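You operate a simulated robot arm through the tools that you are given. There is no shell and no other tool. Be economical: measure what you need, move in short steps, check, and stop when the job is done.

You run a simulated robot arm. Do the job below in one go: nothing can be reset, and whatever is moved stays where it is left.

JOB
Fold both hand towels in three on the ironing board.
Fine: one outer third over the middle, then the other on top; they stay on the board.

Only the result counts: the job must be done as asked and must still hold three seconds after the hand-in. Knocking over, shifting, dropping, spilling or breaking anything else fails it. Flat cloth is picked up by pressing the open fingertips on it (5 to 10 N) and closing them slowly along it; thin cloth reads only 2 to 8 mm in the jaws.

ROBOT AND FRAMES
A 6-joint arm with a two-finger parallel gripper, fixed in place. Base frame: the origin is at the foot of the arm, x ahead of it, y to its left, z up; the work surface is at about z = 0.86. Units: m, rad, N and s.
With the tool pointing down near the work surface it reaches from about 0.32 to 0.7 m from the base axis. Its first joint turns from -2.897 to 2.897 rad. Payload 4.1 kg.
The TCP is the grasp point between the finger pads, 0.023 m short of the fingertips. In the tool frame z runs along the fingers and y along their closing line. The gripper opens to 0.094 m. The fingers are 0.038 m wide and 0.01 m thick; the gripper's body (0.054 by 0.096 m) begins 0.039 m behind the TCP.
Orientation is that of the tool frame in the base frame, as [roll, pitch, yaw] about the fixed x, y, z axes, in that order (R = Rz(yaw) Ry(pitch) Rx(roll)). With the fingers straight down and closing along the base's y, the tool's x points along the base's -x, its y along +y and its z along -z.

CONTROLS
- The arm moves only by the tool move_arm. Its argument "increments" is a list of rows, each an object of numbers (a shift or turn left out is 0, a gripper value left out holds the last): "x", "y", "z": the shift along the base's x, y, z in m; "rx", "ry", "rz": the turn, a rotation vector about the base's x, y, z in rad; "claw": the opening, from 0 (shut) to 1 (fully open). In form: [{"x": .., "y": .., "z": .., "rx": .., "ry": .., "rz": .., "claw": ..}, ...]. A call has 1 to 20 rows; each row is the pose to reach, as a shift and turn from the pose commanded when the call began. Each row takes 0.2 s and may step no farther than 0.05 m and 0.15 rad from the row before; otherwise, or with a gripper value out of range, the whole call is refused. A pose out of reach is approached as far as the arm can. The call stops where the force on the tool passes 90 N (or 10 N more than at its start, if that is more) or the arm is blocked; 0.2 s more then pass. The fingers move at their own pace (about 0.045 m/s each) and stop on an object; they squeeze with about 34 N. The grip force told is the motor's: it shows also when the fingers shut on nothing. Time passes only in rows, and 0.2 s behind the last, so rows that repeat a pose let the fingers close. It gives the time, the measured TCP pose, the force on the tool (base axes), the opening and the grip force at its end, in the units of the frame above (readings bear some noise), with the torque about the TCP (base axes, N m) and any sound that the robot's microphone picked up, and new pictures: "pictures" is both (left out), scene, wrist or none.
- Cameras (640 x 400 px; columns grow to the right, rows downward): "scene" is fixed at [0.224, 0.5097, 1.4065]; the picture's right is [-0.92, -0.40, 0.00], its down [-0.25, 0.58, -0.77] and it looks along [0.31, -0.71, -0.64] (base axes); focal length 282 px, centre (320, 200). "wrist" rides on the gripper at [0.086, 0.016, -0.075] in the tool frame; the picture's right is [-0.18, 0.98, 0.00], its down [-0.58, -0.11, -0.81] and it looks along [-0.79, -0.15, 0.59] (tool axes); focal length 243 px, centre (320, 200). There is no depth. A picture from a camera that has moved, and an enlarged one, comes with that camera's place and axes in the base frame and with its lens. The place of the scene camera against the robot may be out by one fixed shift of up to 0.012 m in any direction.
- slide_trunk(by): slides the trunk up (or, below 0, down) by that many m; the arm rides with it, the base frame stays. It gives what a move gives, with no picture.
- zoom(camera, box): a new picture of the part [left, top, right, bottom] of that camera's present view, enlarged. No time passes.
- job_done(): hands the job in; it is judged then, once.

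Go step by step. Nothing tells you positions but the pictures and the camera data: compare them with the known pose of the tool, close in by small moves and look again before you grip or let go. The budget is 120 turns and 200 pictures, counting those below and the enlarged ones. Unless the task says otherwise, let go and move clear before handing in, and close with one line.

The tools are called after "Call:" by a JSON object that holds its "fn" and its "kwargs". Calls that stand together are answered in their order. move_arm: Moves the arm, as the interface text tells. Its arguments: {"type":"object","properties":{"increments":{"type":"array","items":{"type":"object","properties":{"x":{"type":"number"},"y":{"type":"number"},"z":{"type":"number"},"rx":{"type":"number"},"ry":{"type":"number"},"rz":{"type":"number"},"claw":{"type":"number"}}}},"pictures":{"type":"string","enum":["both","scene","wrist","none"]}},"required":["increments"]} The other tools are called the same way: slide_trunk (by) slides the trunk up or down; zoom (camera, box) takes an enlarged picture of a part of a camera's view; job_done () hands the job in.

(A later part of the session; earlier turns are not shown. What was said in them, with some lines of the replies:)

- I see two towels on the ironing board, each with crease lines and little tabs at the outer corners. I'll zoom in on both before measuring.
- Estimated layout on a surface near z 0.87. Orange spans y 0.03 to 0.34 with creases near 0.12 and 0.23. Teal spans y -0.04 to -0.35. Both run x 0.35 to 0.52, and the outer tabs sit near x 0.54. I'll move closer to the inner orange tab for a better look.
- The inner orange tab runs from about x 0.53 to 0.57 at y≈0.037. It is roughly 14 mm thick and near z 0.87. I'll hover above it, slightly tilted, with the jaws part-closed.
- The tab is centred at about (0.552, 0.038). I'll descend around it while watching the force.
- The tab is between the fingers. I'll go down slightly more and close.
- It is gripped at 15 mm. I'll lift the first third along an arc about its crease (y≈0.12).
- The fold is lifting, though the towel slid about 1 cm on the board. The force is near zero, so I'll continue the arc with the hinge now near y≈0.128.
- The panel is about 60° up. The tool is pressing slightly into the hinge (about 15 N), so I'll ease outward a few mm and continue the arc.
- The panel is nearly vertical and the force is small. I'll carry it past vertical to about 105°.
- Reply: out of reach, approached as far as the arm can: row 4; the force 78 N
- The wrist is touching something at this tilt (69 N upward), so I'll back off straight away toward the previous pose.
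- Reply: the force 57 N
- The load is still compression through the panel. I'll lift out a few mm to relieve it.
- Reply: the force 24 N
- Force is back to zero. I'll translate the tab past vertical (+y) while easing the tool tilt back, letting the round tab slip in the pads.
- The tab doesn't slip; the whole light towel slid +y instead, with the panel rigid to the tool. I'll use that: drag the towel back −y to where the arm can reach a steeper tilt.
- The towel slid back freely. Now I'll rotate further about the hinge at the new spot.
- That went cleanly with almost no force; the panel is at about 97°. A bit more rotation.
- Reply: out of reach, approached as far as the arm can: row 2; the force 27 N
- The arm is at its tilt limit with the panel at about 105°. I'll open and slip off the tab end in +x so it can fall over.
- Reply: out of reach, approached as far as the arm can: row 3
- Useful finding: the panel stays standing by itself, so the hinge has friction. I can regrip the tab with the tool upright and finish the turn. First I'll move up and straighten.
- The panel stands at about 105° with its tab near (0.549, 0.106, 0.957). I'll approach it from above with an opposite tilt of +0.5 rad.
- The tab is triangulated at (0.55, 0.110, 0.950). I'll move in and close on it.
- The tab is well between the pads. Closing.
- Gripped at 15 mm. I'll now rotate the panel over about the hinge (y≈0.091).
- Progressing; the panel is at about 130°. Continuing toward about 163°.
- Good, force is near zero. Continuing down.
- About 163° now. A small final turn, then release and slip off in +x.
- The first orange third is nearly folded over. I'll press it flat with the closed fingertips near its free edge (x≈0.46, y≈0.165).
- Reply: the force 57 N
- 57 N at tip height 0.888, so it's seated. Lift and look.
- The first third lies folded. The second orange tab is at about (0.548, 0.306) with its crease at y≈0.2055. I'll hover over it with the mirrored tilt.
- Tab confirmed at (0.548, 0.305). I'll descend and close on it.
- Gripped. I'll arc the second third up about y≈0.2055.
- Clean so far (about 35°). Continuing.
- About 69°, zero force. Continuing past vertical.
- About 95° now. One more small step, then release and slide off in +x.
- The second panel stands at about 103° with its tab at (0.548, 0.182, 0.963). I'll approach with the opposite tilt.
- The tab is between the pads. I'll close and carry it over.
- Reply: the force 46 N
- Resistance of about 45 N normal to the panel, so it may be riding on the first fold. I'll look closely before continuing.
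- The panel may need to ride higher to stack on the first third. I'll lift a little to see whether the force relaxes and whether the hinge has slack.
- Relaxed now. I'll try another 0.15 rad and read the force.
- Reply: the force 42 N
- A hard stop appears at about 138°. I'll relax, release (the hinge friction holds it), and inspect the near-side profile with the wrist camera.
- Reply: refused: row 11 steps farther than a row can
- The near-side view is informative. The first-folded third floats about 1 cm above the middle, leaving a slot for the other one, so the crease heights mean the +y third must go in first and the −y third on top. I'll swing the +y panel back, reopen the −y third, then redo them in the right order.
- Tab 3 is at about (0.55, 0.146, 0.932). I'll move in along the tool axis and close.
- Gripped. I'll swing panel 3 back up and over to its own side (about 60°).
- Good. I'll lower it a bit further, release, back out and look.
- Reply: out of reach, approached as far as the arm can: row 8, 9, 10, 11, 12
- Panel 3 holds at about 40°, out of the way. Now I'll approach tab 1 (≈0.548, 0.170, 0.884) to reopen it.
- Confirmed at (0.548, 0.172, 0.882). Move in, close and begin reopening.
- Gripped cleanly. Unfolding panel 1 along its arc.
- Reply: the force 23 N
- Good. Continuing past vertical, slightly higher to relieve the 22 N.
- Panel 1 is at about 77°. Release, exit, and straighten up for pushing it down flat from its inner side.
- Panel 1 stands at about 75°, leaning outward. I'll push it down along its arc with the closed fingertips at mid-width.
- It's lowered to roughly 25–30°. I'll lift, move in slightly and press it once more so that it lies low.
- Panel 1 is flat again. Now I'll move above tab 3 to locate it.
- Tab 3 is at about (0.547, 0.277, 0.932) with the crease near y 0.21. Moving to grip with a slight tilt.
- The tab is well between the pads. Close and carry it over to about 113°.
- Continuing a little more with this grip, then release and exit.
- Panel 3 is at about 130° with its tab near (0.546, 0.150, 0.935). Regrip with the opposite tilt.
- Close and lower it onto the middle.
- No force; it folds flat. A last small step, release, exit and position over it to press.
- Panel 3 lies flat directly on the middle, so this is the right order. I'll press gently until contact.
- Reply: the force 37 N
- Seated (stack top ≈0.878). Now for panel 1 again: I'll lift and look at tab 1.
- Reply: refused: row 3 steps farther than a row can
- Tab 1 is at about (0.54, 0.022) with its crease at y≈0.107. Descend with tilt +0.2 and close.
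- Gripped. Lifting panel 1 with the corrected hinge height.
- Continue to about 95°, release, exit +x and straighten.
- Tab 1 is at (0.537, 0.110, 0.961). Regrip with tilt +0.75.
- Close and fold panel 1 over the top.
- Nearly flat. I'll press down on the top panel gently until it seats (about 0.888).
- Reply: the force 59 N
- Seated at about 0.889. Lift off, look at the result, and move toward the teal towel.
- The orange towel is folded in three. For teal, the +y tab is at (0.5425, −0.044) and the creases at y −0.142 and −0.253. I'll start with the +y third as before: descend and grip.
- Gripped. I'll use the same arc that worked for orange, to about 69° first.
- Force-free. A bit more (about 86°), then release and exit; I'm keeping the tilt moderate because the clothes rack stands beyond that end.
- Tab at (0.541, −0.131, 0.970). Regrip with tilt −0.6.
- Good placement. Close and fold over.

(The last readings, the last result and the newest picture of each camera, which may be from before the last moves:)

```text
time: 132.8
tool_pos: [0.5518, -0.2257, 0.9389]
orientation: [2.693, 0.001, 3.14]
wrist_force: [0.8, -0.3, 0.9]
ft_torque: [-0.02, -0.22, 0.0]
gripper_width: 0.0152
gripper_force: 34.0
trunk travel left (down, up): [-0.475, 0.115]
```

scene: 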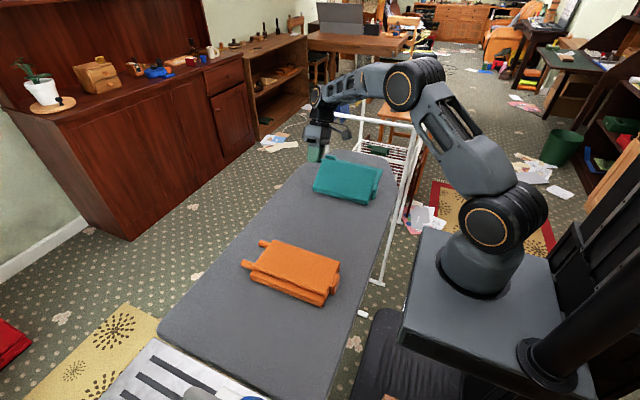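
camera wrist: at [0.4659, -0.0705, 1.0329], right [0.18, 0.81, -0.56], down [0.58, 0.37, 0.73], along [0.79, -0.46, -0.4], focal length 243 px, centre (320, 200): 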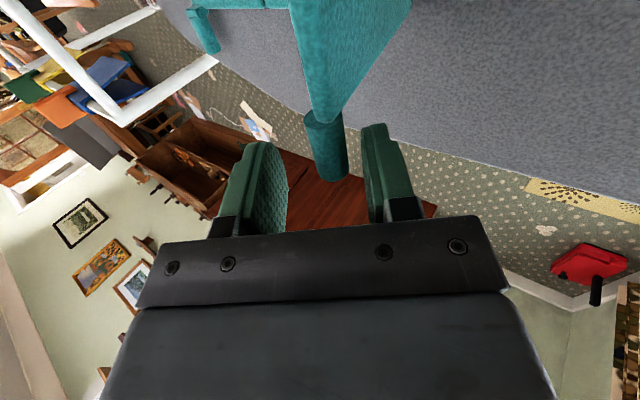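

Now the final part: release, exit, and position for pressing.

Call:
{"fn": "move_arm", "kwargs": {"increments": [{"y": -0.0046, "z": -0.0065, "rx": 0.075}, {"y": -0.0091, "z": -0.0132, "rx": 0.15}, {"y": -0.014, "z": -0.0227, "rx": 0.25}, {"y": -0.0179, "z": -0.032, "rx": 0.35}, {"y": -0.0179, "z": -0.032, "rx": 0.35, "claw": 0.2}, {"y": -0.0179, "z": -0.032, "rx": 0.35, "claw": 0.28}, {"x": 0.02, "y": -0.0179, "z": -0.0315, "rx": 0.35, "claw": 0.28}, {"x": 0.055, "y": -0.0179, "z": -0.0305, "rx": 0.35, "claw": 0.28}, {"x": 0.065, "y": -0.0179, "z": 0.0, "rx": 0.24, "claw": 0.1}, {"x": 0.065, "y": -0.0179, "z": 0.04, "rx": 0.1, "claw": 0.0}, {"x": 0.05, "y": -0.01, "z": 0.07, "rx": -0.04, "claw": 0.0}, {"x": 0.02, "y": 0.0, "z": 0.07, "rx": -0.18}, {"x": -0.02, "y": 0.005, "z": 0.07, "rx": -0.32}, {"x": -0.06, "y": 0.005, "z": 0.06, "rx": -0.45}, {"x": -0.1, "y": 0.005, "z": 0.03, "rx": -0.45}, {"x": -0.1, "y": 0.005, "z": -0.01, "rx": -0.45}], "pictures": "none"}}

Call:
{"fn": "zoom", "kwargs": {"camera": "scene", "box": [280, 110, 410, 220]}}

```text
time: 136.2
tool_pos: [0.4549, -0.2225, 0.9271]
orientation: [-3.138, 0.001, 3.141]
wrist_force: [-0.5, 0.5, 0.3]
ft_torque: [-0.01, 0.02, 0.03]
gripper_width: 0.0003
gripper_force: 34.0
out of reach, approached as far as the arm can: row 8, 9
trunk travel left (down, up): [-0.475, 0.115]
```

```text
3.64 times, centred on (345, 165) of scene
camera zoom: at [0.224, 0.5097, 1.4065], right [-0.92, -0.4, 0.0], down [-0.25, 0.58, -0.77], along [0.31, -0.71, -0.64], focal length 1026 px, centre (229, 327)
```

zoom: 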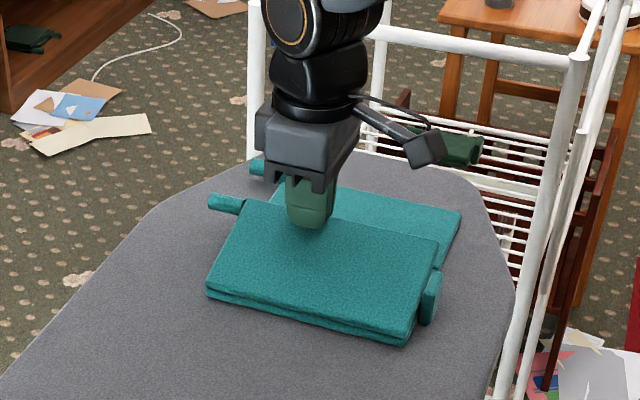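

Press to read the stack height (about 0.878 expected if this third is the lower one).

Call:
{"fn": "move_arm", "kwargs": {"increments": [{"z": -0.008}, {"z": -0.015}, {"z": -0.02}, {"z": -0.024}, {"z": -0.027}, {"z": -0.029}], "pictures": "none"}}

```text
time: 137.6
tool_pos: [0.4507, -0.2212, 0.9019]
orientation: [-3.137, 0.0, 3.14]
wrist_force: [0.9, -0.7, 0.1]
ft_torque: [-0.03, -0.01, 0.0]
gripper_width: 0.0
gripper_force: 34.1
trunk travel left (down, up): [-0.475, 0.115]
```

Call:
{"fn": "move_arm", "kwargs": {"increments": [{"z": -0.002}, {"z": -0.004}, {"z": -0.005}], "pictures": "none"}}

```text
time: 138.4
tool_pos: [0.4515, -0.2205, 0.9002]
orientation: [-3.135, 0.008, -3.141]
wrist_force: [-2.2, 4.2, 39.2]
ft_torque: [0.14, 0.6, -0.04]
gripper_width: 0.0
gripper_force: 33.4
trunk travel left (down, up): [-0.475, 0.115]
```

Seated at 0.877, so the order is correct. Now to look at the −y tab.

Call:
{"fn": "move_arm", "kwargs": {"increments": [{"z": 0.04}, {"z": 0.08}, {"z": 0.11, "y": -0.03, "x": 0.01}, {"z": 0.11, "y": -0.06, "x": 0.04, "claw": 0.4}, {"z": 0.11, "y": -0.09, "x": 0.065, "claw": 0.4}, {"z": 0.1, "y": -0.11, "x": 0.07, "claw": 0.4}], "pictures": "both"}}

```text
time: 139.8
tool_pos: [0.5194, -0.3278, 0.9963]
orientation: [-3.138, 0.001, 3.14]
wrist_force: [0.1, 0.2, 0.5]
ft_torque: [-0.02, 0.01, -0.01]
gripper_width: 0.0377
gripper_force: 0.0
trunk travel left (down, up): [-0.475, 0.115]
camera wrist: at [0.4326, -0.3123, 1.0721], right [0.19, 0.98, 0.0], down [0.58, -0.11, 0.81], along [0.79, -0.15, -0.59], focal length 243 px, centre (320, 200)
```

scene: 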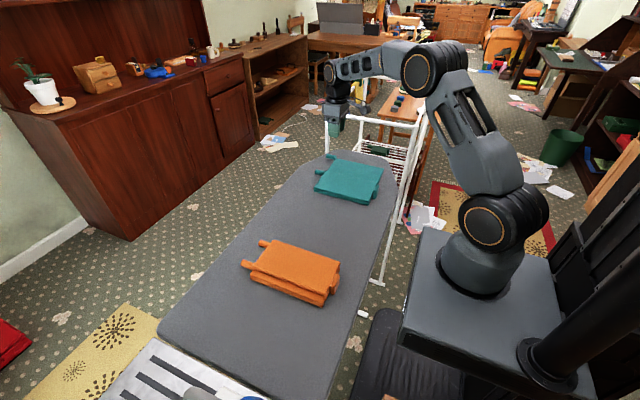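
wrist: 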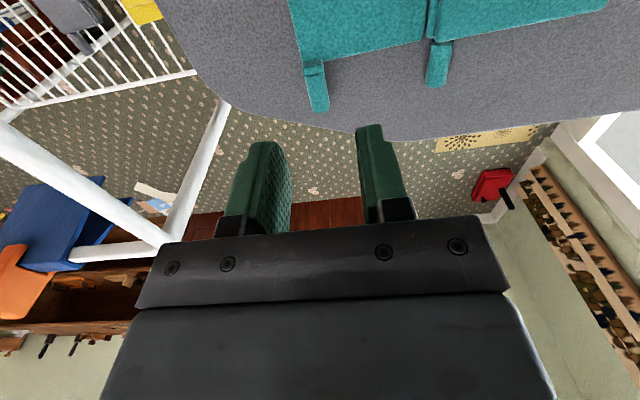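

The −y tab is at (0.540, −0.335), the crease at y≈−0.246, and the rack's corner at about (0.62, −0.51), which is clear. Grip with tilt +0.2.

Call:
{"fn": "move_arm", "kwargs": {"increments": [{"x": 0.013, "y": -0.005, "z": -0.03, "rx": 0.1}, {"x": 0.0266, "y": -0.0108, "z": -0.06, "rx": 0.2}, {"x": 0.0266, "y": -0.0108, "z": -0.085, "rx": 0.2}, {"x": 0.0266, "y": -0.0108, "z": -0.103, "rx": 0.2}, {"x": 0.0266, "y": -0.0108, "z": -0.1105, "rx": 0.2}, {"x": 0.0266, "y": -0.0108, "z": -0.1105, "rx": 0.2, "claw": 0.25}, {"x": 0.0266, "y": -0.0108, "z": -0.1105, "rx": 0.2, "claw": 0.12}, {"x": 0.0266, "y": -0.0108, "z": -0.1105, "rx": 0.2, "claw": 0.0}, {"x": 0.0266, "y": -0.0108, "z": -0.1105, "rx": 0.2, "claw": 0.0}], "pictures": "wrist"}}

```text
time: 141.8
tool_pos: [0.5481, -0.3412, 0.8861]
orientation: [2.944, 0.0, 3.14]
wrist_force: [-0.9, 0.0, 4.5]
ft_torque: [0.02, 0.17, -0.28]
gripper_width: 0.0152
gripper_force: 33.5
trunk travel left (down, up): [-0.475, 0.115]
camera wrist: at [0.4611, -0.3394, 0.9636], right [0.18, 0.96, 0.19], down [0.58, -0.27, 0.77], along [0.79, -0.03, -0.61], focal length 243 px, centre (320, 200)
```

wrist: 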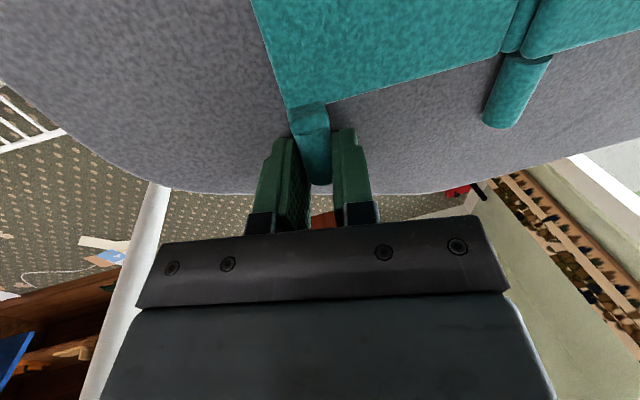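

Gripped. Lift along the arc.

Call:
{"fn": "move_arm", "kwargs": {"increments": [{"y": 0.001, "z": 0.007, "rx": -0.075}, {"y": 0.0025, "z": 0.0138, "rx": -0.15}, {"y": 0.0046, "z": 0.0204, "rx": -0.225}, {"y": 0.0071, "z": 0.027, "rx": -0.3}, {"y": 0.0136, "z": 0.0395, "rx": -0.45}, {"y": 0.0219, "z": 0.0508, "rx": -0.6}, {"y": 0.0318, "z": 0.0607, "rx": -0.75}, {"y": 0.043, "z": 0.0691, "rx": -0.9}, {"y": 0.0554, "z": 0.0757, "rx": -1.05}, {"y": 0.0686, "z": 0.0803, "rx": -1.2}, {"y": 0.0824, "z": 0.0829, "rx": -1.35}], "pictures": "scene"}}

```text
time: 144.2
tool_pos: [0.5463, -0.259, 0.9686]
orientation: [-1.988, 0.001, -3.141]
wrist_force: [1.0, 1.0, -1.2]
ft_torque: [0.1, -0.05, -0.2]
gripper_width: 0.0151
gripper_force: 34.0
trunk travel left (down, up): [-0.475, 0.115]
```

scene: 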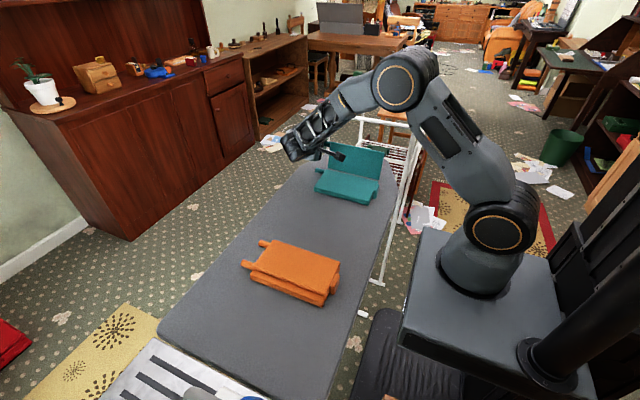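

Continue to about 95°, release and exit.

Call:
{"fn": "move_arm", "kwargs": {"increments": [{"y": 0.007, "z": 0.0005, "rx": -0.075}, {"y": 0.014, "z": 0.0006, "rx": -0.15}, {"y": 0.021, "z": 0.0, "rx": -0.225}, {"y": 0.028, "z": -0.001, "rx": -0.3}, {"y": 0.028, "z": -0.001, "rx": -0.3, "claw": 0.2}, {"y": 0.028, "z": -0.001, "rx": -0.3, "claw": 0.3}, {"y": 0.028, "z": -0.001, "rx": -0.3, "claw": 0.4}, {"x": 0.025, "y": 0.028, "z": -0.001, "rx": -0.3, "claw": 0.4}, {"x": 0.06, "y": 0.028, "z": -0.001, "rx": -0.3, "claw": 0.4}, {"x": 0.065, "y": 0.028, "z": 0.02, "rx": -0.16}, {"x": 0.065, "y": 0.028, "z": 0.04, "rx": -0.02}, {"x": 0.065, "y": 0.028, "z": 0.06, "rx": 0.12}, {"x": 0.065, "y": 0.028, "z": 0.08, "rx": 0.26}, {"x": 0.065, "y": 0.028, "z": 0.1, "rx": 0.4}, {"x": 0.065, "y": 0.028, "z": 0.11, "rx": 0.54}, {"x": 0.06, "y": 0.028, "z": 0.11, "rx": 0.68}, {"x": 0.05, "y": 0.02, "z": 0.11, "rx": 0.82}, {"x": 0.03, "y": 0.01, "z": 0.11, "rx": 0.96}, {"x": 0.0, "y": -0.01, "z": 0.11, "rx": 1.1}, {"x": -0.02, "y": -0.02, "z": 0.11, "rx": 1.15}], "pictures": "wrist"}}

```text
time: 148.4
tool_pos: [0.5275, -0.2778, 1.081]
orientation: [-3.139, 0.002, -3.141]
wrist_force: [-0.2, 0.3, -0.1]
ft_torque: [-0.01, -0.02, -0.01]
gripper_width: 0.0376
gripper_force: 0.1
trunk travel left (down, up): [-0.475, 0.115]
camera wrist: at [0.4416, -0.2609, 1.1551], right [0.18, 0.98, 0.0], down [0.58, -0.11, 0.81], along [0.79, -0.15, -0.59], focal length 243 px, centre (320, 200)
```

wrist: 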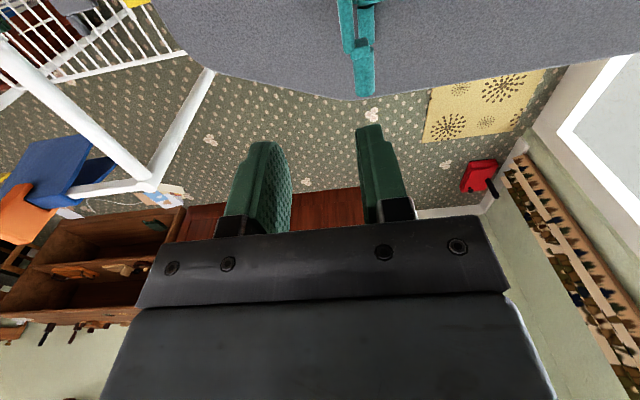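

Tab at (0.537, −0.247, 0.966). Regrip with tilt +0.75.

Call:
{"fn": "move_arm", "kwargs": {"increments": [{"x": 0.006, "y": -0.004, "z": 0.0, "rx": 0.14, "claw": 0.45}, {"x": 0.012, "y": -0.008, "z": -0.01, "rx": 0.28, "claw": 0.45}, {"x": 0.0185, "y": -0.01, "z": -0.02, "rx": 0.42, "claw": 0.45}, {"x": 0.0185, "y": -0.01, "z": -0.035, "rx": 0.56, "claw": 0.45}, {"x": 0.0185, "y": -0.01, "z": -0.055, "rx": 0.7, "claw": 0.45}, {"x": 0.0185, "y": -0.01, "z": -0.071, "rx": 0.75, "claw": 0.45}, {"x": 0.0185, "y": 0.007, "z": -0.09, "rx": 0.75, "claw": 0.45}, {"x": 0.0185, "y": 0.0238, "z": -0.108, "rx": 0.75, "claw": 0.45}, {"x": 0.0185, "y": 0.0238, "z": -0.108, "rx": 0.75, "claw": 0.45}], "pictures": "wrist"}}

```text
time: 150.4
tool_pos: [0.5452, -0.2557, 0.9701]
orientation: [2.395, -0.002, 3.141]
wrist_force: [-0.1, 0.2, -0.4]
ft_torque: [0.01, -0.03, 0.03]
gripper_width: 0.0423
gripper_force: 0.0
trunk travel left (down, up): [-0.475, 0.115]
camera wrist: at [0.4587, -0.2942, 1.0369], right [0.18, 0.72, 0.67], down [0.58, -0.63, 0.52], along [0.79, 0.29, -0.54], focal length 243 px, centre (320, 200)
```

wrist: 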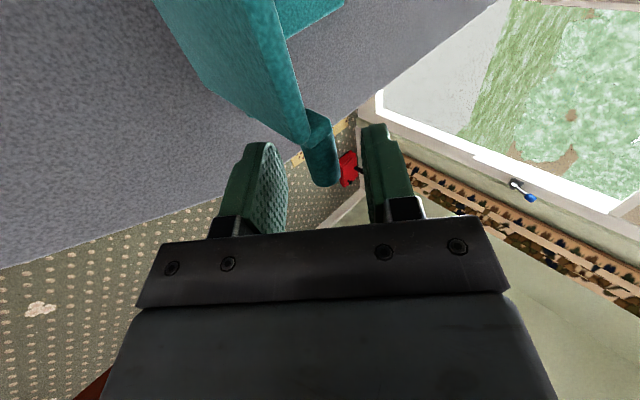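

Same geometry as orange. Close and fold over.

Call:
{"fn": "move_arm", "kwargs": {"increments": [{"claw": 0.3}, {"claw": 0.15}, {"claw": 0.0}, {"claw": 0.0}, {"claw": 0.0}, {"y": 0.007, "z": 0.0, "rx": -0.075}, {"y": 0.0141, "z": -0.0003, "rx": -0.15}, {"y": 0.028, "z": -0.0028, "rx": -0.3}, {"y": 0.0413, "z": -0.0073, "rx": -0.45}, {"y": 0.0537, "z": -0.0138, "rx": -0.6}, {"y": 0.0651, "z": -0.0222, "rx": -0.75}, {"y": 0.0749, "z": -0.0322, "rx": -0.9}, {"y": 0.0833, "z": -0.0437, "rx": -1.05}], "pictures": "scene"}}

```text
time: 153.2
tool_pos: [0.5456, -0.1717, 0.9257]
orientation: [-2.837, 0.0, -3.14]
wrist_force: [0.9, 1.3, -1.6]
ft_torque: [0.16, -0.21, 0.0]
gripper_width: 0.0154
gripper_force: 34.0
trunk travel left (down, up): [-0.475, 0.115]
```

scene: 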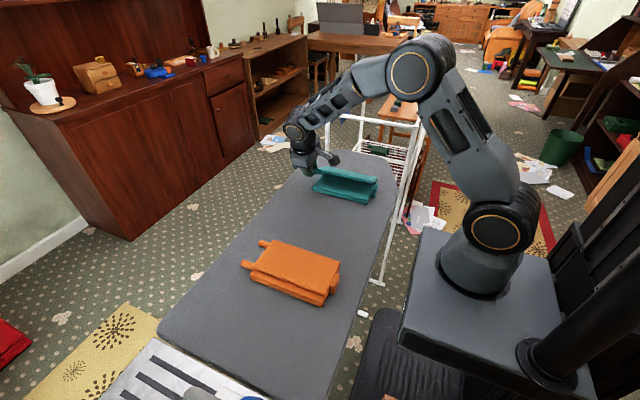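

Call:
{"fn": "move_arm", "kwargs": {"increments": [{"y": 0.0033, "z": -0.0062, "rx": -0.075}, {"y": 0.0066, "z": -0.0124, "rx": -0.15}, {"y": 0.009, "z": -0.019, "rx": -0.225}, {"y": 0.0112, "z": -0.0258, "rx": -0.3}, {"y": 0.0112, "z": -0.0258, "rx": -0.3, "claw": 0.2}, {"y": 0.0112, "z": -0.0258, "rx": -0.3, "claw": 0.28}, {"x": 0.02, "y": 0.0112, "z": -0.025, "rx": -0.3, "claw": 0.28}, {"x": 0.05, "y": 0.0112, "z": -0.024, "rx": -0.3, "claw": 0.28}, {"x": 0.065, "y": 0.0112, "z": 0.01, "rx": -0.18, "claw": 0.1}, {"x": 0.065, "y": 0.0112, "z": 0.05, "rx": -0.04, "claw": 0.0}, {"x": 0.04, "y": 0.0, "z": 0.08, "rx": 0.1, "claw": 0.0}, {"x": 0.0, "y": -0.01, "z": 0.08, "rx": 0.24}, {"x": -0.04, "y": -0.01, "z": 0.07, "rx": 0.305}, {"x": -0.08, "y": -0.01, "z": 0.05, "rx": 0.305}, {"x": -0.095, "y": -0.01, "z": 0.02, "rx": 0.305}, {"x": -0.095, "y": -0.01, "z": -0.005, "rx": 0.305}], "pictures": "none"}}

Call:
{"fn": "zoom", "kwargs": {"camera": "scene", "box": [280, 110, 410, 220]}}

```text
time: 156.6
tool_pos: [0.4541, -0.1824, 0.9215]
orientation: [3.141, 0.0, 3.139]
wrist_force: [0.1, -0.9, 0.4]
ft_torque: [-0.03, 0.01, 0.01]
gripper_width: 0.0003
gripper_force: 34.3
trunk travel left (down, up): [-0.475, 0.115]
```

```text
3.64 times, centred on (345, 165) of scene
camera zoom: at [0.224, 0.5097, 1.4065], right [-0.92, -0.4, 0.0], down [-0.25, 0.58, -0.77], along [0.31, -0.71, -0.64], focal length 1026 px, centre (229, 327)
```

zoom: 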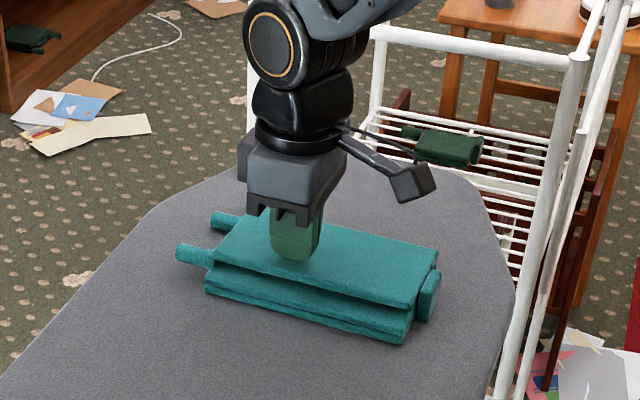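

Press the top third down until it seats at a tip height of about 0.889.

Call:
{"fn": "move_arm", "kwargs": {"increments": [{"z": -0.004}, {"z": -0.008}, {"z": -0.011}, {"z": -0.013}, {"z": -0.014}], "pictures": "none"}}

```text
time: 157.8
tool_pos: [0.4513, -0.1823, 0.9115]
orientation: [-3.14, 0.007, 3.138]
wrist_force: [-2.9, 0.2, 38.6]
ft_torque: [0.06, 0.62, -0.05]
gripper_width: 0.0001
gripper_force: 33.9
trunk travel left (down, up): [-0.475, 0.115]
```

Seated (39 N at 0.8885). Lift clear and check both towels.

Call:
{"fn": "move_arm", "kwargs": {"increments": [{"z": 0.04}, {"z": 0.08}, {"z": 0.12}, {"z": 0.16}, {"z": 0.2}, {"z": 0.22, "y": 0.03}], "pictures": "scene"}}

Call:
{"fn": "zoom", "kwargs": {"camera": "scene", "box": [300, 140, 400, 210]}}

Call:
{"fn": "zoom", "kwargs": {"camera": "scene", "box": [230, 220, 360, 320]}}

```text
time: 159.2
tool_pos: [0.4546, -0.1503, 1.1272]
orientation: [3.14, 0.0, 3.141]
wrist_force: [-0.7, 0.8, 0.0]
ft_torque: [-0.02, -0.05, -0.01]
gripper_width: 0.0002
gripper_force: 34.0
trunk travel left (down, up): [-0.475, 0.115]
```

scene: 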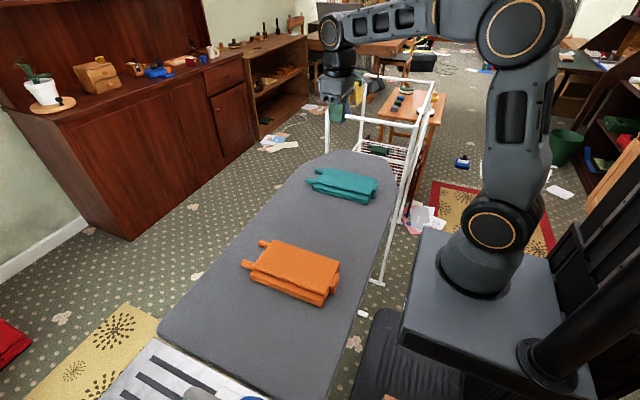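

```text
5.71 times, centred on (350, 175) of scene
camera zoom: at [0.224, 0.5097, 1.4065], right [-0.92, -0.4, 0.0], down [-0.25, 0.58, -0.77], along [0.31, -0.71, -0.64], focal length 1613 px, centre (149, 343)
```

zoom: 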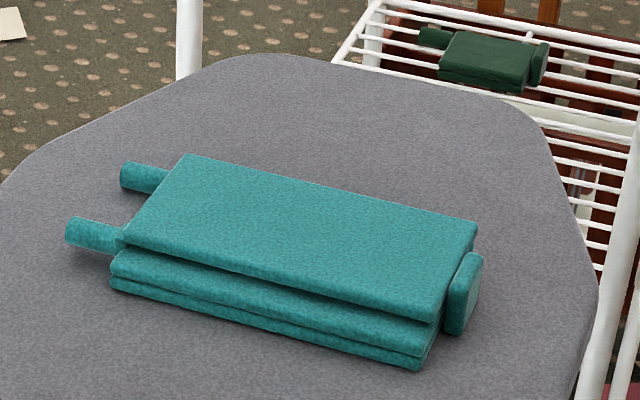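

```text
4.00 times, centred on (295, 270) of scene
camera zoom: at [0.224, 0.5097, 1.4065], right [-0.92, -0.4, 0.0], down [-0.25, 0.58, -0.77], along [0.31, -0.71, -0.64], focal length 1129 px, centre (420, -80)
```

zoom: 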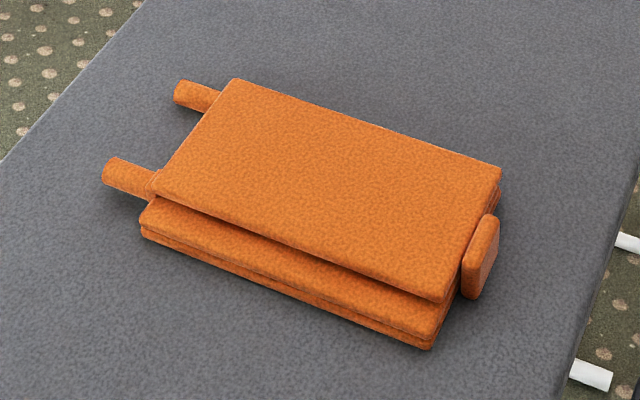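

Both towels lie folded in three on the board, and the arm is clear of them. Handing in.

Call:
{"fn": "job_done", "kwargs": {}}

```text
The job is handed in.
```

Both hand towels are folded in three on the ironing board, and I've handed the job in. The towels slid a few centimetres on the board as they were folded. In the last pictures nothing else had been moved.
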